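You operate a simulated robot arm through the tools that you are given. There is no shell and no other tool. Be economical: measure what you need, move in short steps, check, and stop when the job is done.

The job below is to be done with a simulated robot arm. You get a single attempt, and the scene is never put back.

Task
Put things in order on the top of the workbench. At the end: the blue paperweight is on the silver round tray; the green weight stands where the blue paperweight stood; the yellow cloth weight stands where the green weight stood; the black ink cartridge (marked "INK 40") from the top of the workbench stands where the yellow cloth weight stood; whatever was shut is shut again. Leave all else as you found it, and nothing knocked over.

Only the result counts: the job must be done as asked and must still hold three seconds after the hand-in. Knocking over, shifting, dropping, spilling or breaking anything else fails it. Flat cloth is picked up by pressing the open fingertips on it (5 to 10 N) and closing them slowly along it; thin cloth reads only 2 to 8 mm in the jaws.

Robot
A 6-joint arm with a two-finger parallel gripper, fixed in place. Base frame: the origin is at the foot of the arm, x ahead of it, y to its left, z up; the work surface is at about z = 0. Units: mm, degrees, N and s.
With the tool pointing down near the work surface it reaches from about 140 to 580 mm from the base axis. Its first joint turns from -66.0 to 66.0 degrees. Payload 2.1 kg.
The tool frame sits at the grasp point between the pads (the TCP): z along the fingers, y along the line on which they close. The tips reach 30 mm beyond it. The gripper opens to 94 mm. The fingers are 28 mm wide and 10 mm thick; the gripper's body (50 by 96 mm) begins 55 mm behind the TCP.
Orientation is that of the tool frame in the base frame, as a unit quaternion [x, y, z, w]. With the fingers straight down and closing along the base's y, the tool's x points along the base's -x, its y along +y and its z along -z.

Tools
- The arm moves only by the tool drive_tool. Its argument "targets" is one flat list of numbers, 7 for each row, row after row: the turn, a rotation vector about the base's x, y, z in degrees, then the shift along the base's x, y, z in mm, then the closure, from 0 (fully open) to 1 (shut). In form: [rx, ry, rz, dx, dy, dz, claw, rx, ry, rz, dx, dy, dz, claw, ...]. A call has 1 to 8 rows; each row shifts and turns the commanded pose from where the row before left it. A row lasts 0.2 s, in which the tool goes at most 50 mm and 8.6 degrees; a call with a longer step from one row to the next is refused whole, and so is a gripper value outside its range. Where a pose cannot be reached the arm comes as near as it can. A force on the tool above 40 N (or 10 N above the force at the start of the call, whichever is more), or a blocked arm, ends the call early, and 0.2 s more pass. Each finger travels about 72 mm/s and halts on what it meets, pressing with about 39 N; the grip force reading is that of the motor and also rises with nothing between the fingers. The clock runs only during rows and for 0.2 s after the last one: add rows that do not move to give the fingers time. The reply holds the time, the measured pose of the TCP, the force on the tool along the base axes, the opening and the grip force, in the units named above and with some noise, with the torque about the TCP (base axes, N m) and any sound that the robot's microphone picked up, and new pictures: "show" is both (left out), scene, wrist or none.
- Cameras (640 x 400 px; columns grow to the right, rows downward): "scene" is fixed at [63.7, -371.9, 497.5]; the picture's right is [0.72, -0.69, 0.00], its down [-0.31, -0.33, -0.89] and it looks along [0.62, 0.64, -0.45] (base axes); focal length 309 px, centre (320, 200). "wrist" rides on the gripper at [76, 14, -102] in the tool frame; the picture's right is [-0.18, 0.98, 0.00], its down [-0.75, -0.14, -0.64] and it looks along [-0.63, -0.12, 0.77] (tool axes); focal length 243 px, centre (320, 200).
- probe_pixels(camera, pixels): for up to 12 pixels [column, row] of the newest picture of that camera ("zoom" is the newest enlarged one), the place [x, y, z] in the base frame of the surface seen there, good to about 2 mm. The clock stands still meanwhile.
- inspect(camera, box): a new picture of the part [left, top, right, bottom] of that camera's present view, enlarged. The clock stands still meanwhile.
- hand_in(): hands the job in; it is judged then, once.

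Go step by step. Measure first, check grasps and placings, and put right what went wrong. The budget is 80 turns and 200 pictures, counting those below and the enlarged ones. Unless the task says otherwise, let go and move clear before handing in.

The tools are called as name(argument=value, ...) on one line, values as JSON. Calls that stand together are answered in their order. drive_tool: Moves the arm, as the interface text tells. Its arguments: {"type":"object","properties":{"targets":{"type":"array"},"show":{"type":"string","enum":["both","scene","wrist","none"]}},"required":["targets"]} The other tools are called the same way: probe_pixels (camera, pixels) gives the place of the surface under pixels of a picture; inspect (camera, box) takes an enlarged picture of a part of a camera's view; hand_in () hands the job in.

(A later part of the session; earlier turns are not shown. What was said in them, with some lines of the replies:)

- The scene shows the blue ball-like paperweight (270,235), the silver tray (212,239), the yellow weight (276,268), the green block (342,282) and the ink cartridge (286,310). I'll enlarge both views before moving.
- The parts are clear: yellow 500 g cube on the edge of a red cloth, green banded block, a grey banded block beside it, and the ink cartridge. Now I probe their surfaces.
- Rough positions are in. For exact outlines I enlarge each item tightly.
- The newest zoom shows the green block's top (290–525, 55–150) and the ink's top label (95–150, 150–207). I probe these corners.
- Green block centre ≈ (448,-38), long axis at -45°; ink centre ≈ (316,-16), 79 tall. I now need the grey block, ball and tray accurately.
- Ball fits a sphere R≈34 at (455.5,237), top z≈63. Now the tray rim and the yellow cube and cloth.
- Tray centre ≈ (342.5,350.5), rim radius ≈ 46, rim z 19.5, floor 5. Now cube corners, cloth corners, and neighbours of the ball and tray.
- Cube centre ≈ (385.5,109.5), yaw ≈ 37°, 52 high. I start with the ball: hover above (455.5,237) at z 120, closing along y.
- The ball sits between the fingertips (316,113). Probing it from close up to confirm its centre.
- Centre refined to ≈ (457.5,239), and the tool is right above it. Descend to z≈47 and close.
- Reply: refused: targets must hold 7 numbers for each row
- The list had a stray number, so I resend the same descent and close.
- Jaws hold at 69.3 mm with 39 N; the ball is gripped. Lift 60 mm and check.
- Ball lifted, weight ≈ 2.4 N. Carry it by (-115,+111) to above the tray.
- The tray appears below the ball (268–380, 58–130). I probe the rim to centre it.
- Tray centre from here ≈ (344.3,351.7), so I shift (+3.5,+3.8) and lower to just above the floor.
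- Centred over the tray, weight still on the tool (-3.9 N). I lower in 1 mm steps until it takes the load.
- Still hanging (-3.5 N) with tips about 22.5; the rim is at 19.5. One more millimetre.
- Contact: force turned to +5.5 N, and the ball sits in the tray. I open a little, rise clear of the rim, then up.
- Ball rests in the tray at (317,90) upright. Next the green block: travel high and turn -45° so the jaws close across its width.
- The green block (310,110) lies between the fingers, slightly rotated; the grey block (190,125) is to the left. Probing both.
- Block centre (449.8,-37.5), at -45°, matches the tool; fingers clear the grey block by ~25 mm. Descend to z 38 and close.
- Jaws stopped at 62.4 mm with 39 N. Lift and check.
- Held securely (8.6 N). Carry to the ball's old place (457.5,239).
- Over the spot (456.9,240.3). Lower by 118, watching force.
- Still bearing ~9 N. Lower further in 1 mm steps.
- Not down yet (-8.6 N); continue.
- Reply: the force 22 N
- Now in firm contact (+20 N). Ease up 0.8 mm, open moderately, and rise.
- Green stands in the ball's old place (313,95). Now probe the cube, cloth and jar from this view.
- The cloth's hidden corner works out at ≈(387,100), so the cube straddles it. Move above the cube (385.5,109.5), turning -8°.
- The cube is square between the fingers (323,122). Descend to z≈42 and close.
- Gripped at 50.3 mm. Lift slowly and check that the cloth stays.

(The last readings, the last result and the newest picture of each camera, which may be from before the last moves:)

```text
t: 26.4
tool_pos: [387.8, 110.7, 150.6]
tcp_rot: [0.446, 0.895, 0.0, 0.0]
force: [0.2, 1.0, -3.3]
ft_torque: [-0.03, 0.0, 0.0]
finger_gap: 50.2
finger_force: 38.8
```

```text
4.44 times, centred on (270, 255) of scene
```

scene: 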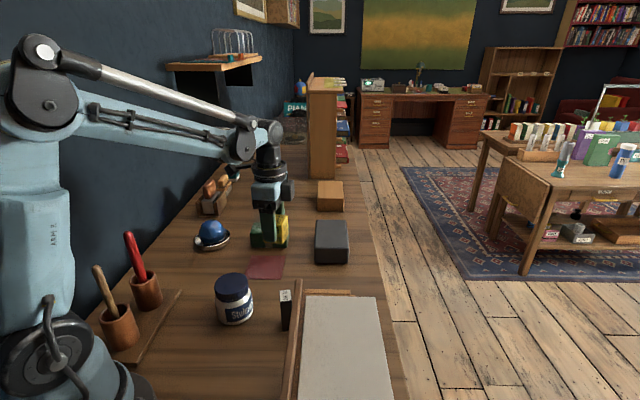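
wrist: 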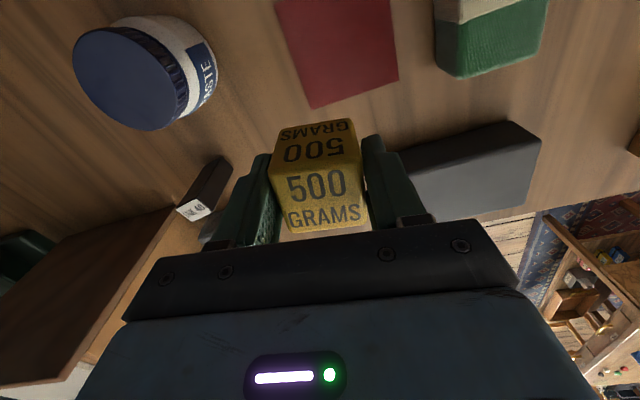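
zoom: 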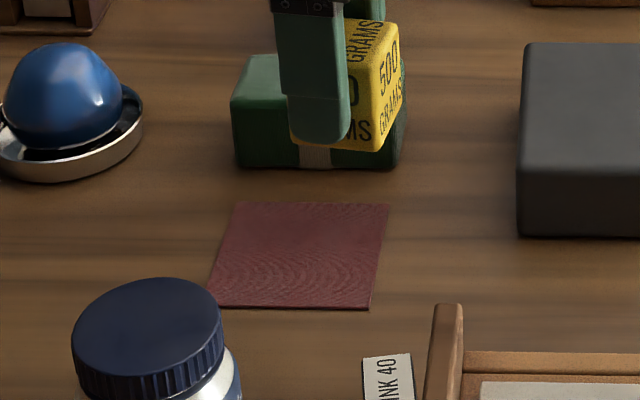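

The cloth stayed flat. I probe its corners, then carry the cube (5 N) to the green block's old place.

probe_pixels(camera="zoom", pixels=[[240, 204], [388, 208], [369, 306], [215, 303], [300, 250], [450, 270], [400, 300]])

drive_tool(targets=[0, 0, 0, 16, -37, 0, 0.75, 0, 0, 0, 16, -37, 0, 0.75, 0, 0, 0, 16, -37, 0, 0.75, 0, 0, 0, 16, -37, 0, 0.75, 0, 0, 0, 0, 0, 0, 0.75])

```text
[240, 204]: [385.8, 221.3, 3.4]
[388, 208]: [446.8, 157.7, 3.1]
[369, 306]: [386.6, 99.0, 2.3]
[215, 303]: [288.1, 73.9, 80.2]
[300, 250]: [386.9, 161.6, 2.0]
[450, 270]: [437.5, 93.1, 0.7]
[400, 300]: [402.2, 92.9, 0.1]
```

```text
t: 27.6
tool_pos: [450.8, -39.5, 150.5]
tcp_rot: [0.446, 0.895, -0.001, 0.0]
force: [0.5, 0.2, -4.2]
ft_torque: [0.02, 0.01, -0.02]
finger_gap: 50.4
finger_force: 39.2
```

scene: 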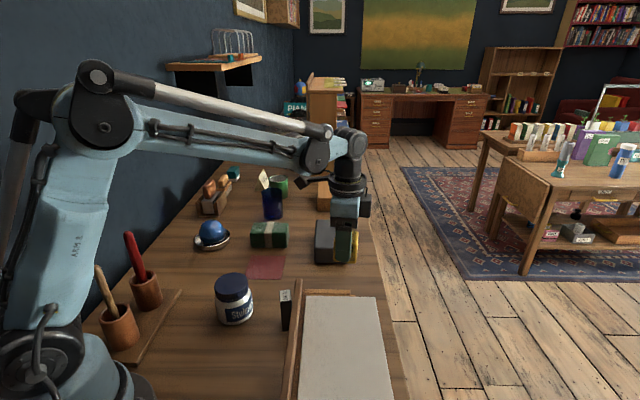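
wrist: 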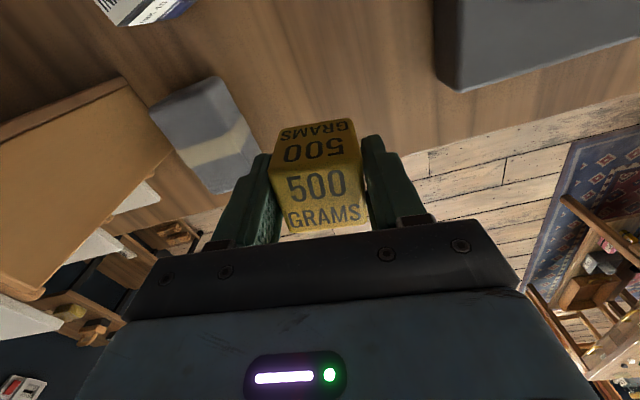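

Above the spot (≈450,-38). Lower by 106, then step.

drive_tool(targets=[0, 0, 0, -0.5, 0.5, -40, 0.75, 0, 0, 0, 0, 0, -40, 0.75, 0, 0, 0, 0, 0, -20, 0.75, 0, 0, 0, 0, 0, -7, 0.75, 0, 0, 0, 0, 0, -2, 0.75, 0, 0, 0, 0, 0, -1, 0.75, 0, 0, 0, 0, 0, 0, 0.75])

```text
t: 29.2
tool_pos: [448.9, -37.7, 41.8]
tcp_rot: [0.446, 0.895, -0.001, 0.0]
force: [-4.8, -4.8, 18.1]
ft_torque: [-0.12, -0.15, -0.1]
finger_gap: 50.3
finger_force: 39.5
```

scene: 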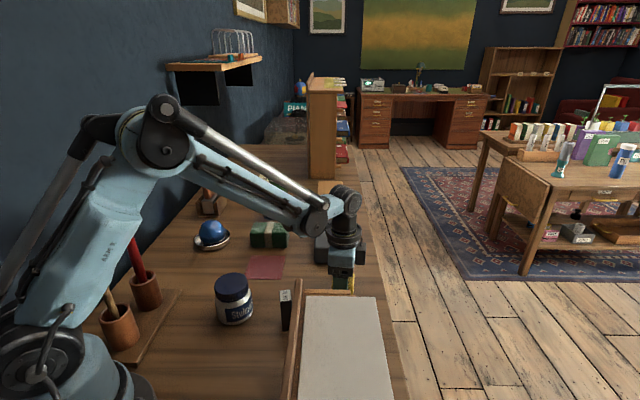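
wrist: 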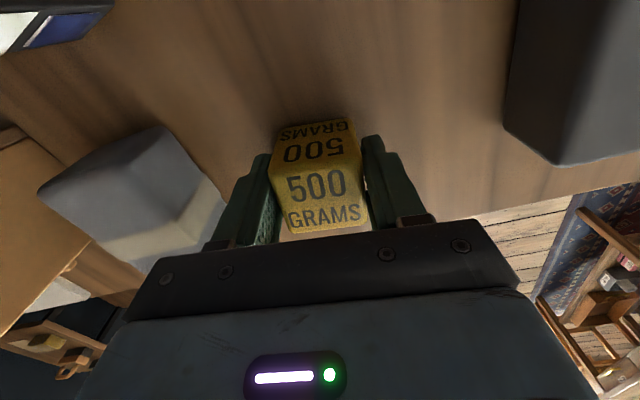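

Cube is down (+18 N). Ease up slightly, open to about 72, rise.

drive_tool(targets=[0, 0, 0, 0, 0, 0.7, 0.75, 0, 0, 0, 0, 0, 0, 0.35, 0, 0, 0, 0, 0, 0, 0.25, 0, 0, 0, 0, 0, 5, 0.25, 0, 0, 0, 0, 0, 40, 0.25, 0, 0, 0, 0, 0, 45, 0.1, 0, 0, 0, 0, 0, 45, 0])

```text
t: 30.8
tool_pos: [450.7, -39.3, 176.5]
tcp_rot: [0.445, 0.895, -0.001, 0.0]
force: [-0.1, 0.0, 0.2]
ft_torque: [0.01, 0.01, -0.03]
finger_gap: 94.2
finger_force: 0.2
```

scene: 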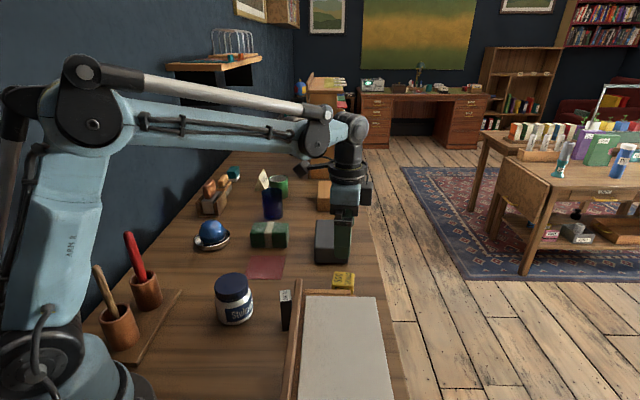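
wrist: 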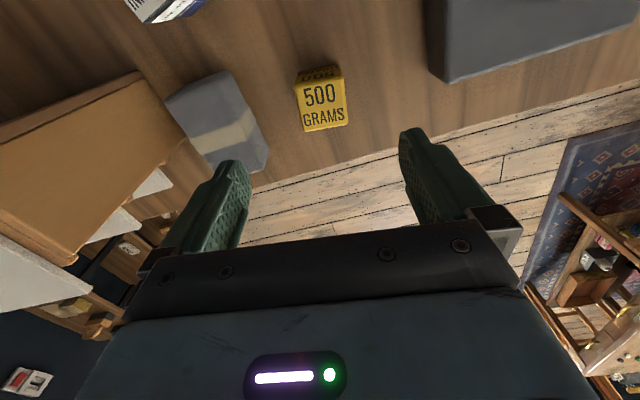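

The cube stands on the green block's old place (320,100). Now over the ink cartridge (316,-16) with +17° turn so the jaws close on its long axis.

drive_tool(targets=[0, 0, 4.25, -33.5, 5.6, 0, 0.2, 0, 0, 4.25, -33.5, 5.6, 0, 0.3, 0, 0, 4.25, -33.5, 5.6, 0, 0.3, 0, 0, 4.25, -33.5, 5.6, -10, 0.3, 0, 0, 0, 0, 0, -10, 0.3, 0, 0, 0, 0, 0, 0, 0.3])

```text
t: 32.2
tool_pos: [316.5, -16.7, 155.6]
tcp_rot: [0.308, 0.951, 0.001, -0.001]
force: [0.1, 0.4, -1.4]
ft_torque: [0.01, 0.03, 0.0]
finger_gap: 65.9
finger_force: 0.1
```

scene: 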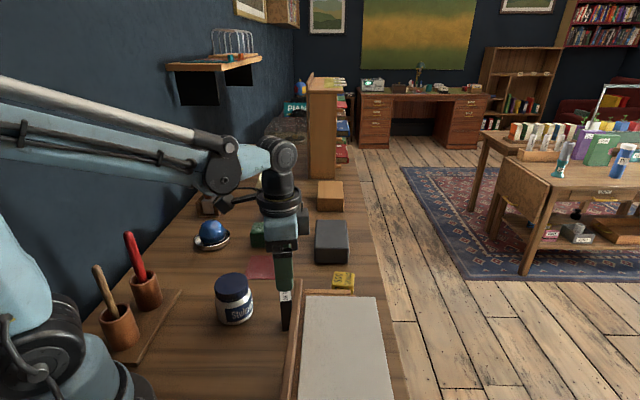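
wrist: 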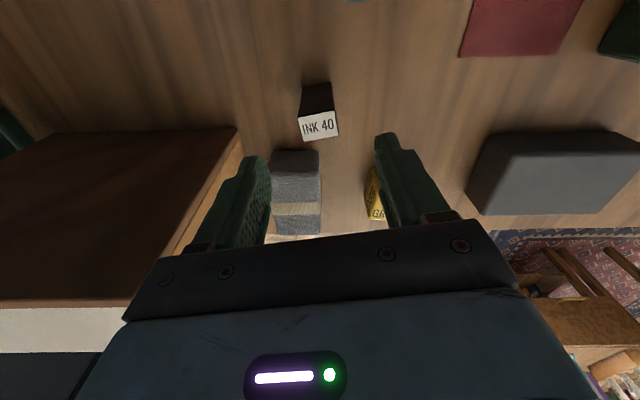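

The ink top (318,125) is between the fingers; the drawer unit lies left (up to 243,150). Probe both.

inspect(camera="wrist", box=[230, 70, 400, 175])

probe_pixels(camera="wrist", pixels=[[236, 130], [180, 245], [130, 295], [40, 140], [241, 148], [300, 118], [333, 111], [338, 133], [304, 139], [302, 152], [318, 125]])

```text
3.76 times, centred on (315, 122) of wrist
```

zoom: 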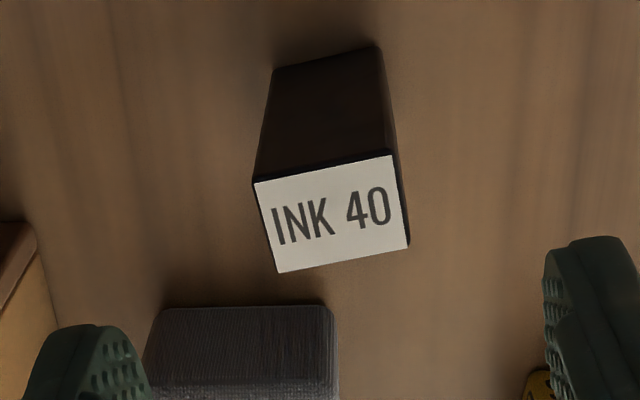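

```text
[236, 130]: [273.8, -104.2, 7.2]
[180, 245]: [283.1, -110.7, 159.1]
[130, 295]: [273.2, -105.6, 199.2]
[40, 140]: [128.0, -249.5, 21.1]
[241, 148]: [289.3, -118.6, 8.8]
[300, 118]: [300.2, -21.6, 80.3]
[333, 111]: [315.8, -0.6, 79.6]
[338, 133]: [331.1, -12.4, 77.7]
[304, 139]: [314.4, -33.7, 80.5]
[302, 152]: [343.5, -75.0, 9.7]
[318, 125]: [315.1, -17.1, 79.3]
```

Ink centre ≈ (315.4,-17.1), axis ≈ 53°, unit ≥ 40 mm away. Descend to z≈55 and close gently.

drive_tool(targets=[0, 0, 0, -0.7, -0.5, -40, 0.3, 0, 0, 0, 0, 0, -40, 0.3, 0, 0, 0, 0, 0, -20, 0.3, 0, 0, 0, 0, 0, 0, 0.45, 0, 0, 0, 0, 0, 0, 0.55, 0, 0, 0, 0, 0, 0, 0.65, 0, 0, 0, 0, 0, 0, 0.85, 0, 0, 0, 0, 0, 0, 0.85])

```text
t: 34.0
tool_pos: [315.0, -19.1, 55.7]
tcp_rot: [0.309, 0.951, 0.0, -0.001]
force: [-0.8, -0.6, -0.3]
ft_torque: [0.0, -0.01, 0.04]
finger_gap: 33.6
finger_force: 38.7
```

scene: 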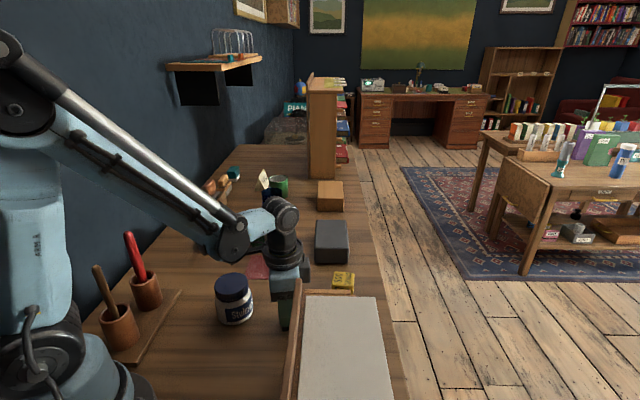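
wrist: 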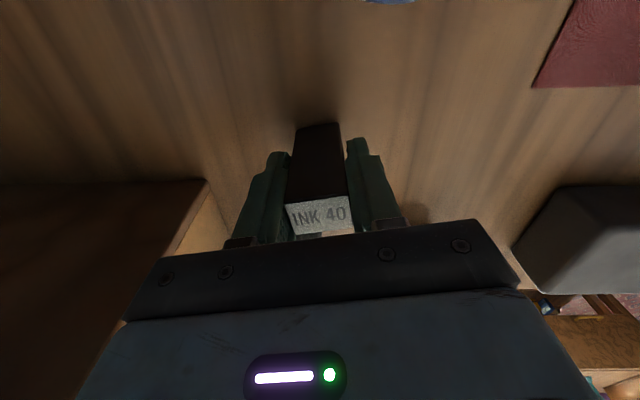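

Gripped at 33.6 mm. Lift 90 mm.

drive_tool(targets=[0, 0, 0, 0, 0, 5, 0.85, 0, 0, 0, 0, 0, 25, 0.85, 0, 0, 0, 0, 0, 30, 0.85, 0, 0, 0, 0, 0, 30, 0.85, 0, 0, 0, 0, 0, 0, 0.85])

```text
t: 35.2
tool_pos: [316.4, -17.8, 146.4]
tcp_rot: [0.309, 0.951, -0.001, 0.0]
force: [0.2, -0.1, 0.0]
ft_torque: [0.0, 0.01, 0.0]
finger_gap: 33.5
finger_force: 38.5
```

scene: 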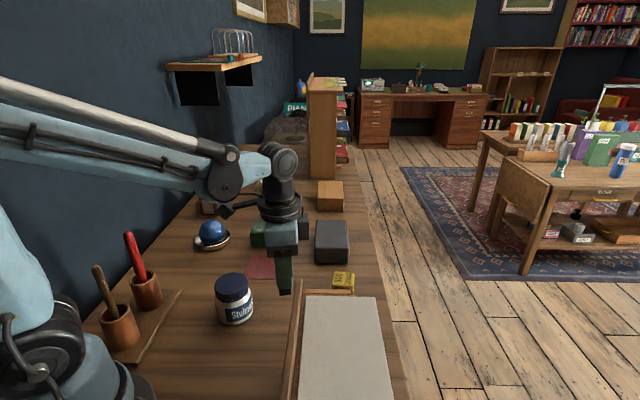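
wrist: 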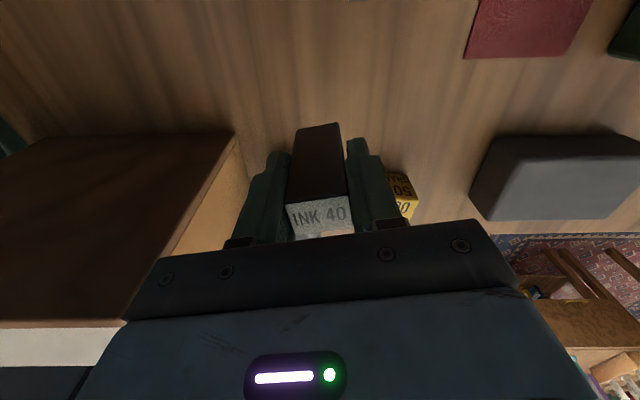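

Ink is in the jaws, off the table. Carry by (+70,+128) above the cube's old place.

drive_tool(targets=[0, 0, 0, 17.5, 32, 0, 0.85, 0, 0, 0, 17.5, 32, 0, 0.85, 0, 0, 0, 17.5, 32, 0, 0.85, 0, 0, 0, 17.5, 32, 0, 0.85, 0, 0, 0, 0, 0, -30, 0.85, 0, 0, 0, 0, 0, -30, 0.85, 0, 0, 0, 0, 0, 0, 0.85])

inspect(camera="scene", box=[220, 220, 320, 310])

```text
t: 36.8
tool_pos: [385.8, 110.5, 86.2]
tcp_rot: [0.308, 0.951, 0.0, 0.0]
force: [-0.8, 0.2, -0.4]
ft_torque: [0.04, 0.01, -0.01]
finger_gap: 33.5
finger_force: 39.2
```

scene: 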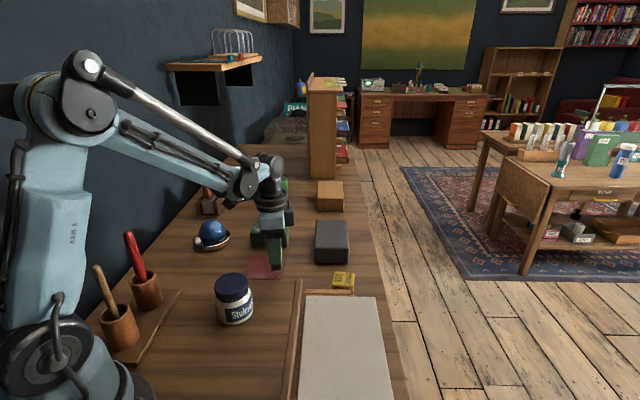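
wrist: 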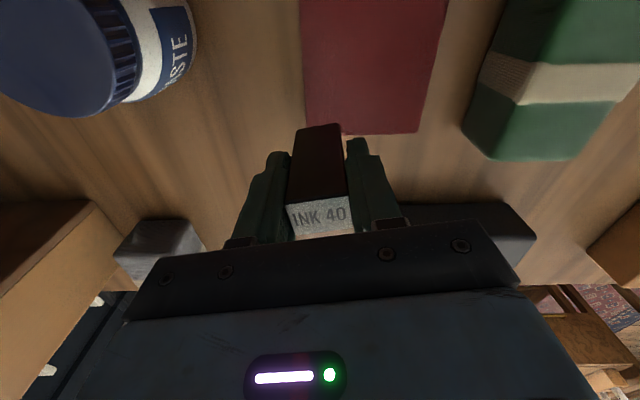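

```text
4.44 times, centred on (270, 265) of scene
```

zoom: 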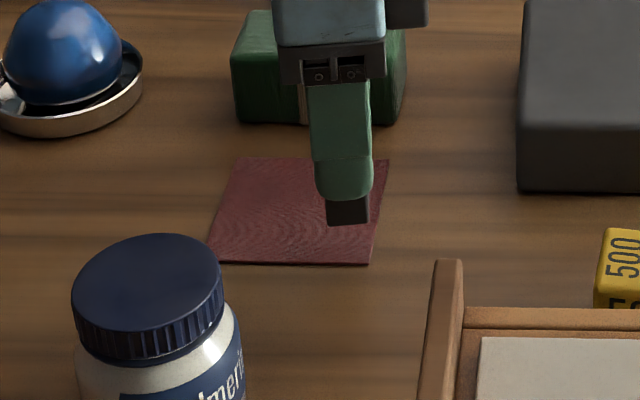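

Centred at (385.8,110.5), bottom about 30 mm up. Lower 27 and then by small steps.

drive_tool(targets=[0, 0, 0, 0, 0, -15, 0.85, 0, 0, 0, 0, 0, -9, 0.85, 0, 0, 0, 0, 0, -2, 0.85, 0, 0, 0, 0, 0, 0, 0.85], show="none")

inspect(camera="scene", box=[250, 240, 310, 290])

```text
t: 37.8
tool_pos: [385.4, 112.1, 59.6]
tcp_rot: [0.309, 0.951, 0.0, 0.0]
force: [0.3, -1.0, -0.6]
ft_torque: [0.03, 0.01, 0.04]
finger_gap: 33.3
finger_force: 38.9
```

```text
8.00 times, centred on (280, 265) of scene
```

zoom: 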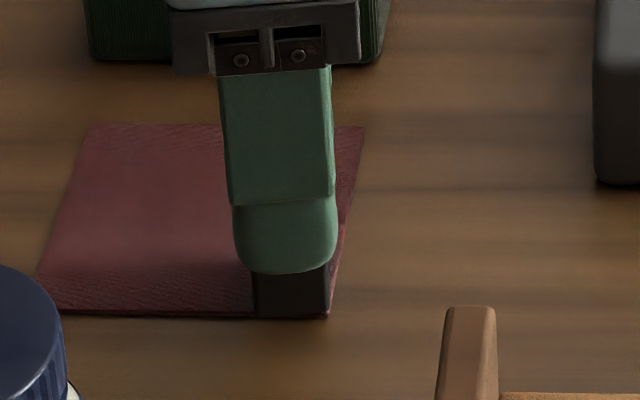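

Bottom is a few mm above the cloth corner (290,315 in zoom). Step down 1 mm at a time.

drive_tool(targets=[0, 0, 0, 0, 0, -1, 0.85, 0, 0, 0, 0, 0, 0, 0.85], show="none")

drive_tool(targets=[0, 0, 0, 0, 0, -1, 0.85, 0, 0, 0, 0, 0, 0, 0.85], show="none")

```text
t: 38.4
tool_pos: [383.9, 111.8, 59.6]
tcp_rot: [0.31, 0.951, 0.0, -0.001]
force: [-0.4, 0.4, -0.5]
ft_torque: [0.0, 0.0, 0.01]
finger_gap: 33.5
finger_force: 39.2
```

```text
t: 39.0
tool_pos: [384.8, 111.0, 59.8]
tcp_rot: [0.308, 0.951, 0.0, 0.0]
force: [-0.2, -0.5, -0.5]
ft_torque: [0.0, 0.0, 0.01]
finger_gap: 33.6
finger_force: 39.2
```

No contact yet; continue with 1 mm steps.

drive_tool(targets=[0, 0, 0, 0, 0, -1, 0.85, 0, 0, 0, 0, 0, 0, 0.85], show="none")

```text
t: 39.6
tool_pos: [384.6, 111.3, 58.3]
tcp_rot: [0.308, 0.951, 0.0, 0.0]
force: [0.2, 0.1, -1.1]
ft_torque: [-0.01, -0.01, -0.02]
finger_gap: 33.6
finger_force: 39.5
```

drive_tool(targets=[0, 0, 0, 0, 0, -0.7, 0.85, 0, 0, 0, 0, 0, 0, 0.85], show="none")

inspect(camera="scene", box=[265, 262, 301, 286])

```text
t: 40.2
tool_pos: [385.0, 112.7, 56.6]
tcp_rot: [0.309, 0.951, 0.0, 0.002]
force: [-0.6, -2.4, 17.3]
ft_torque: [-0.1, -0.09, -0.01]
finger_gap: 33.5
finger_force: 39.2
```

```text
16.00 times, centred on (283, 274) of scene
```

zoom: 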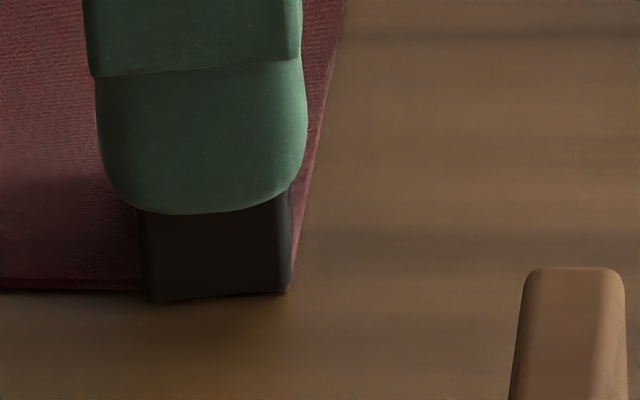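

Contact (+17 N), the ink stands mostly on the cloth corner. Ease off 0.6 mm, open slowly, wait, then rise.

drive_tool(targets=[0, 0, 0, 0, 0, 0.6, 0.85, 0, 0, 0, 0, 0, 0, 0.62, 0, 0, 0, 0, 0, 0, 0.55, 0, 0, 0, 0, 0, 0, 0.45, 0, 0, 0, 0, 0, 0, 0.38, 0, 0, 0, 0, 0, 0, 0.38])

```text
t: 41.6
tool_pos: [385.6, 111.3, 58.5]
tcp_rot: [0.309, 0.951, 0.0, -0.001]
force: [-0.7, -0.6, 0.1]
ft_torque: [-0.01, 0.0, -0.03]
finger_gap: 58.6
finger_force: 0.1
```

scene: 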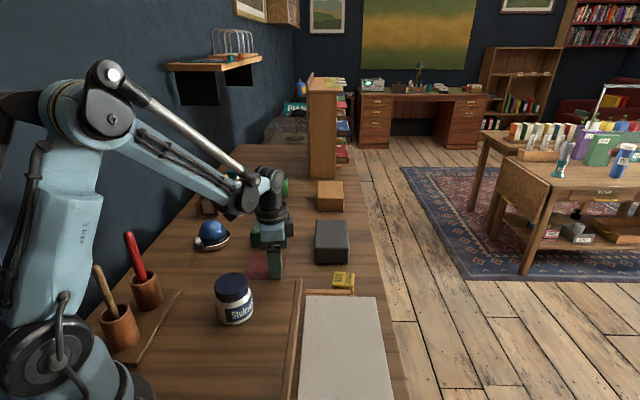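
wrist: 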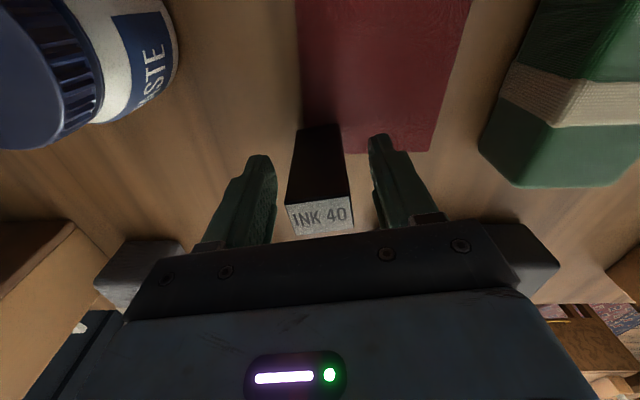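

The ink stands free (318,180). Rise straight up, then move toward the start pose out of the way.

drive_tool(targets=[0, 0, 0, 0, 0, 15, 0.38, 0, 0, 0, 0, 0, 40, 0.38, 0, 0, 0, 0, 0, 45, 0.2, 0, 0, 0, 0, 0, 45, 0, 0, 0, 0, 0, 0, 45, 0, 0, 0, 0, -10, 10, 45, 0, 0, 0, 0, -15, 20, 40, 0, 0, 0, 0, 0, 0, 0, 0])

inspect(camera="scene", box=[180, 200, 380, 330])

inspect(camera="scene", box=[250, 230, 310, 290])

```text
t: 43.4
tool_pos: [357.8, 146.2, 335.8]
tcp_rot: [0.309, 0.951, 0.0, 0.0]
force: [-0.3, -0.2, 0.0]
ft_torque: [-0.04, 0.0, 0.05]
finger_gap: 94.0
finger_force: 0.2
```

scene: 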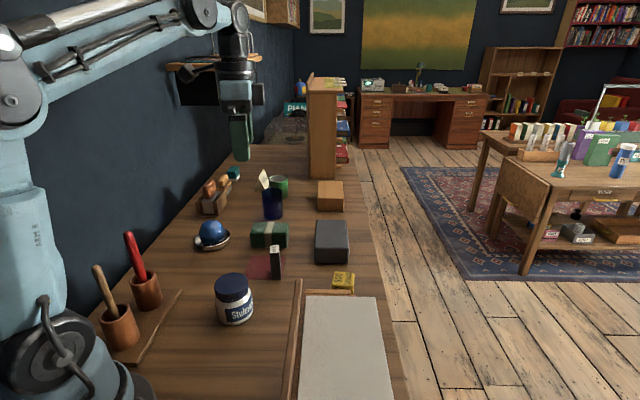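
wrist: 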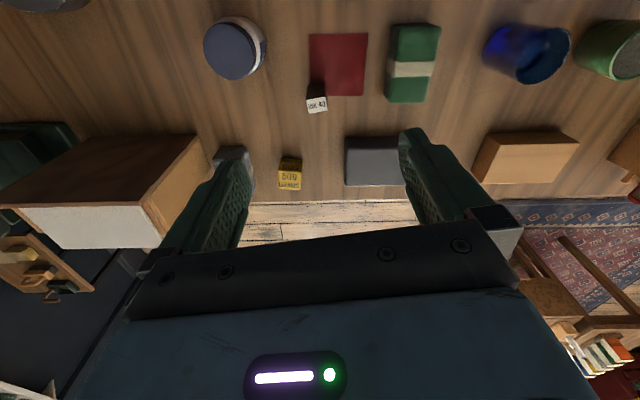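

```text
3.08 times, centred on (280, 265) of scene
```

zoom: 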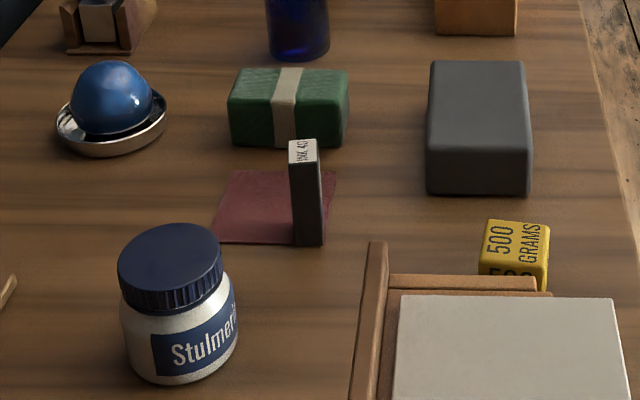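

```text
6.67 times, centred on (280, 260) of scene
```

zoom: 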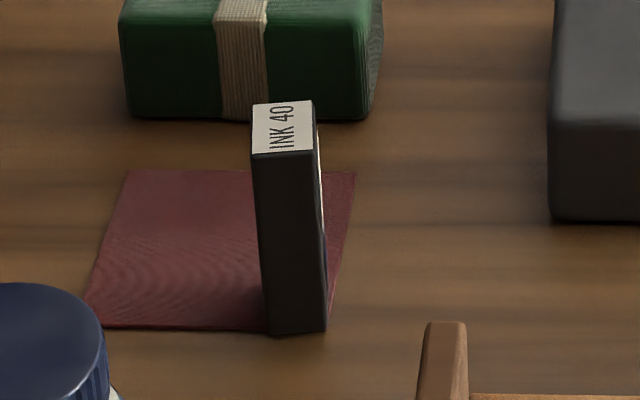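

All four appear in place. Check the ink for tilt and the final positions by probing.

probe_pixels(camera="zoom", pixels=[[256, 107], [310, 103], [316, 147], [256, 151], [272, 328], [322, 326], [285, 128]])

probe_pixels(camera="wrist", pixels=[[310, 60], [366, 35], [364, 94], [310, 35], [290, 178], [412, 68], [408, 98]])

```text
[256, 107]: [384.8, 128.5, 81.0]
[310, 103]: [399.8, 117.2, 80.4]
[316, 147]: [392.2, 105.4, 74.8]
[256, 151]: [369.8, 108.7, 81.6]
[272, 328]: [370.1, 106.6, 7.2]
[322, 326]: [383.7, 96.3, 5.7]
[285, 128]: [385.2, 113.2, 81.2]
```

```text
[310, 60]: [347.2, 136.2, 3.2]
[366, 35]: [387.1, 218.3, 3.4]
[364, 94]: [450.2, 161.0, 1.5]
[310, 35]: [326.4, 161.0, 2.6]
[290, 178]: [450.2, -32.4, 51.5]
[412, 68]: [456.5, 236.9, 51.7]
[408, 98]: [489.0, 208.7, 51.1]
```

The ink is upright at ≈(385,112), level top at z 81; the cube is at (450,-37), the green block at (457,239), the ball in the tray, and the cloth has not moved. Handing in.

hand_in()

```text
The job is handed in.
```

I handed in with all four objects placed as asked, the gripper empty and clear above the bench, and no drawer or door opened at any point:
- **Blue paperweight:** in the silver tray.
- **Green weight:** on the paperweight's old spot.
- **Yellow weight:** on the green weight's old spot.
- **Ink cartridge:** upright on the yellow weight's old spot, about 3 mm off centre. It stands mostly on the corner of the red cloth, which hasn't moved.
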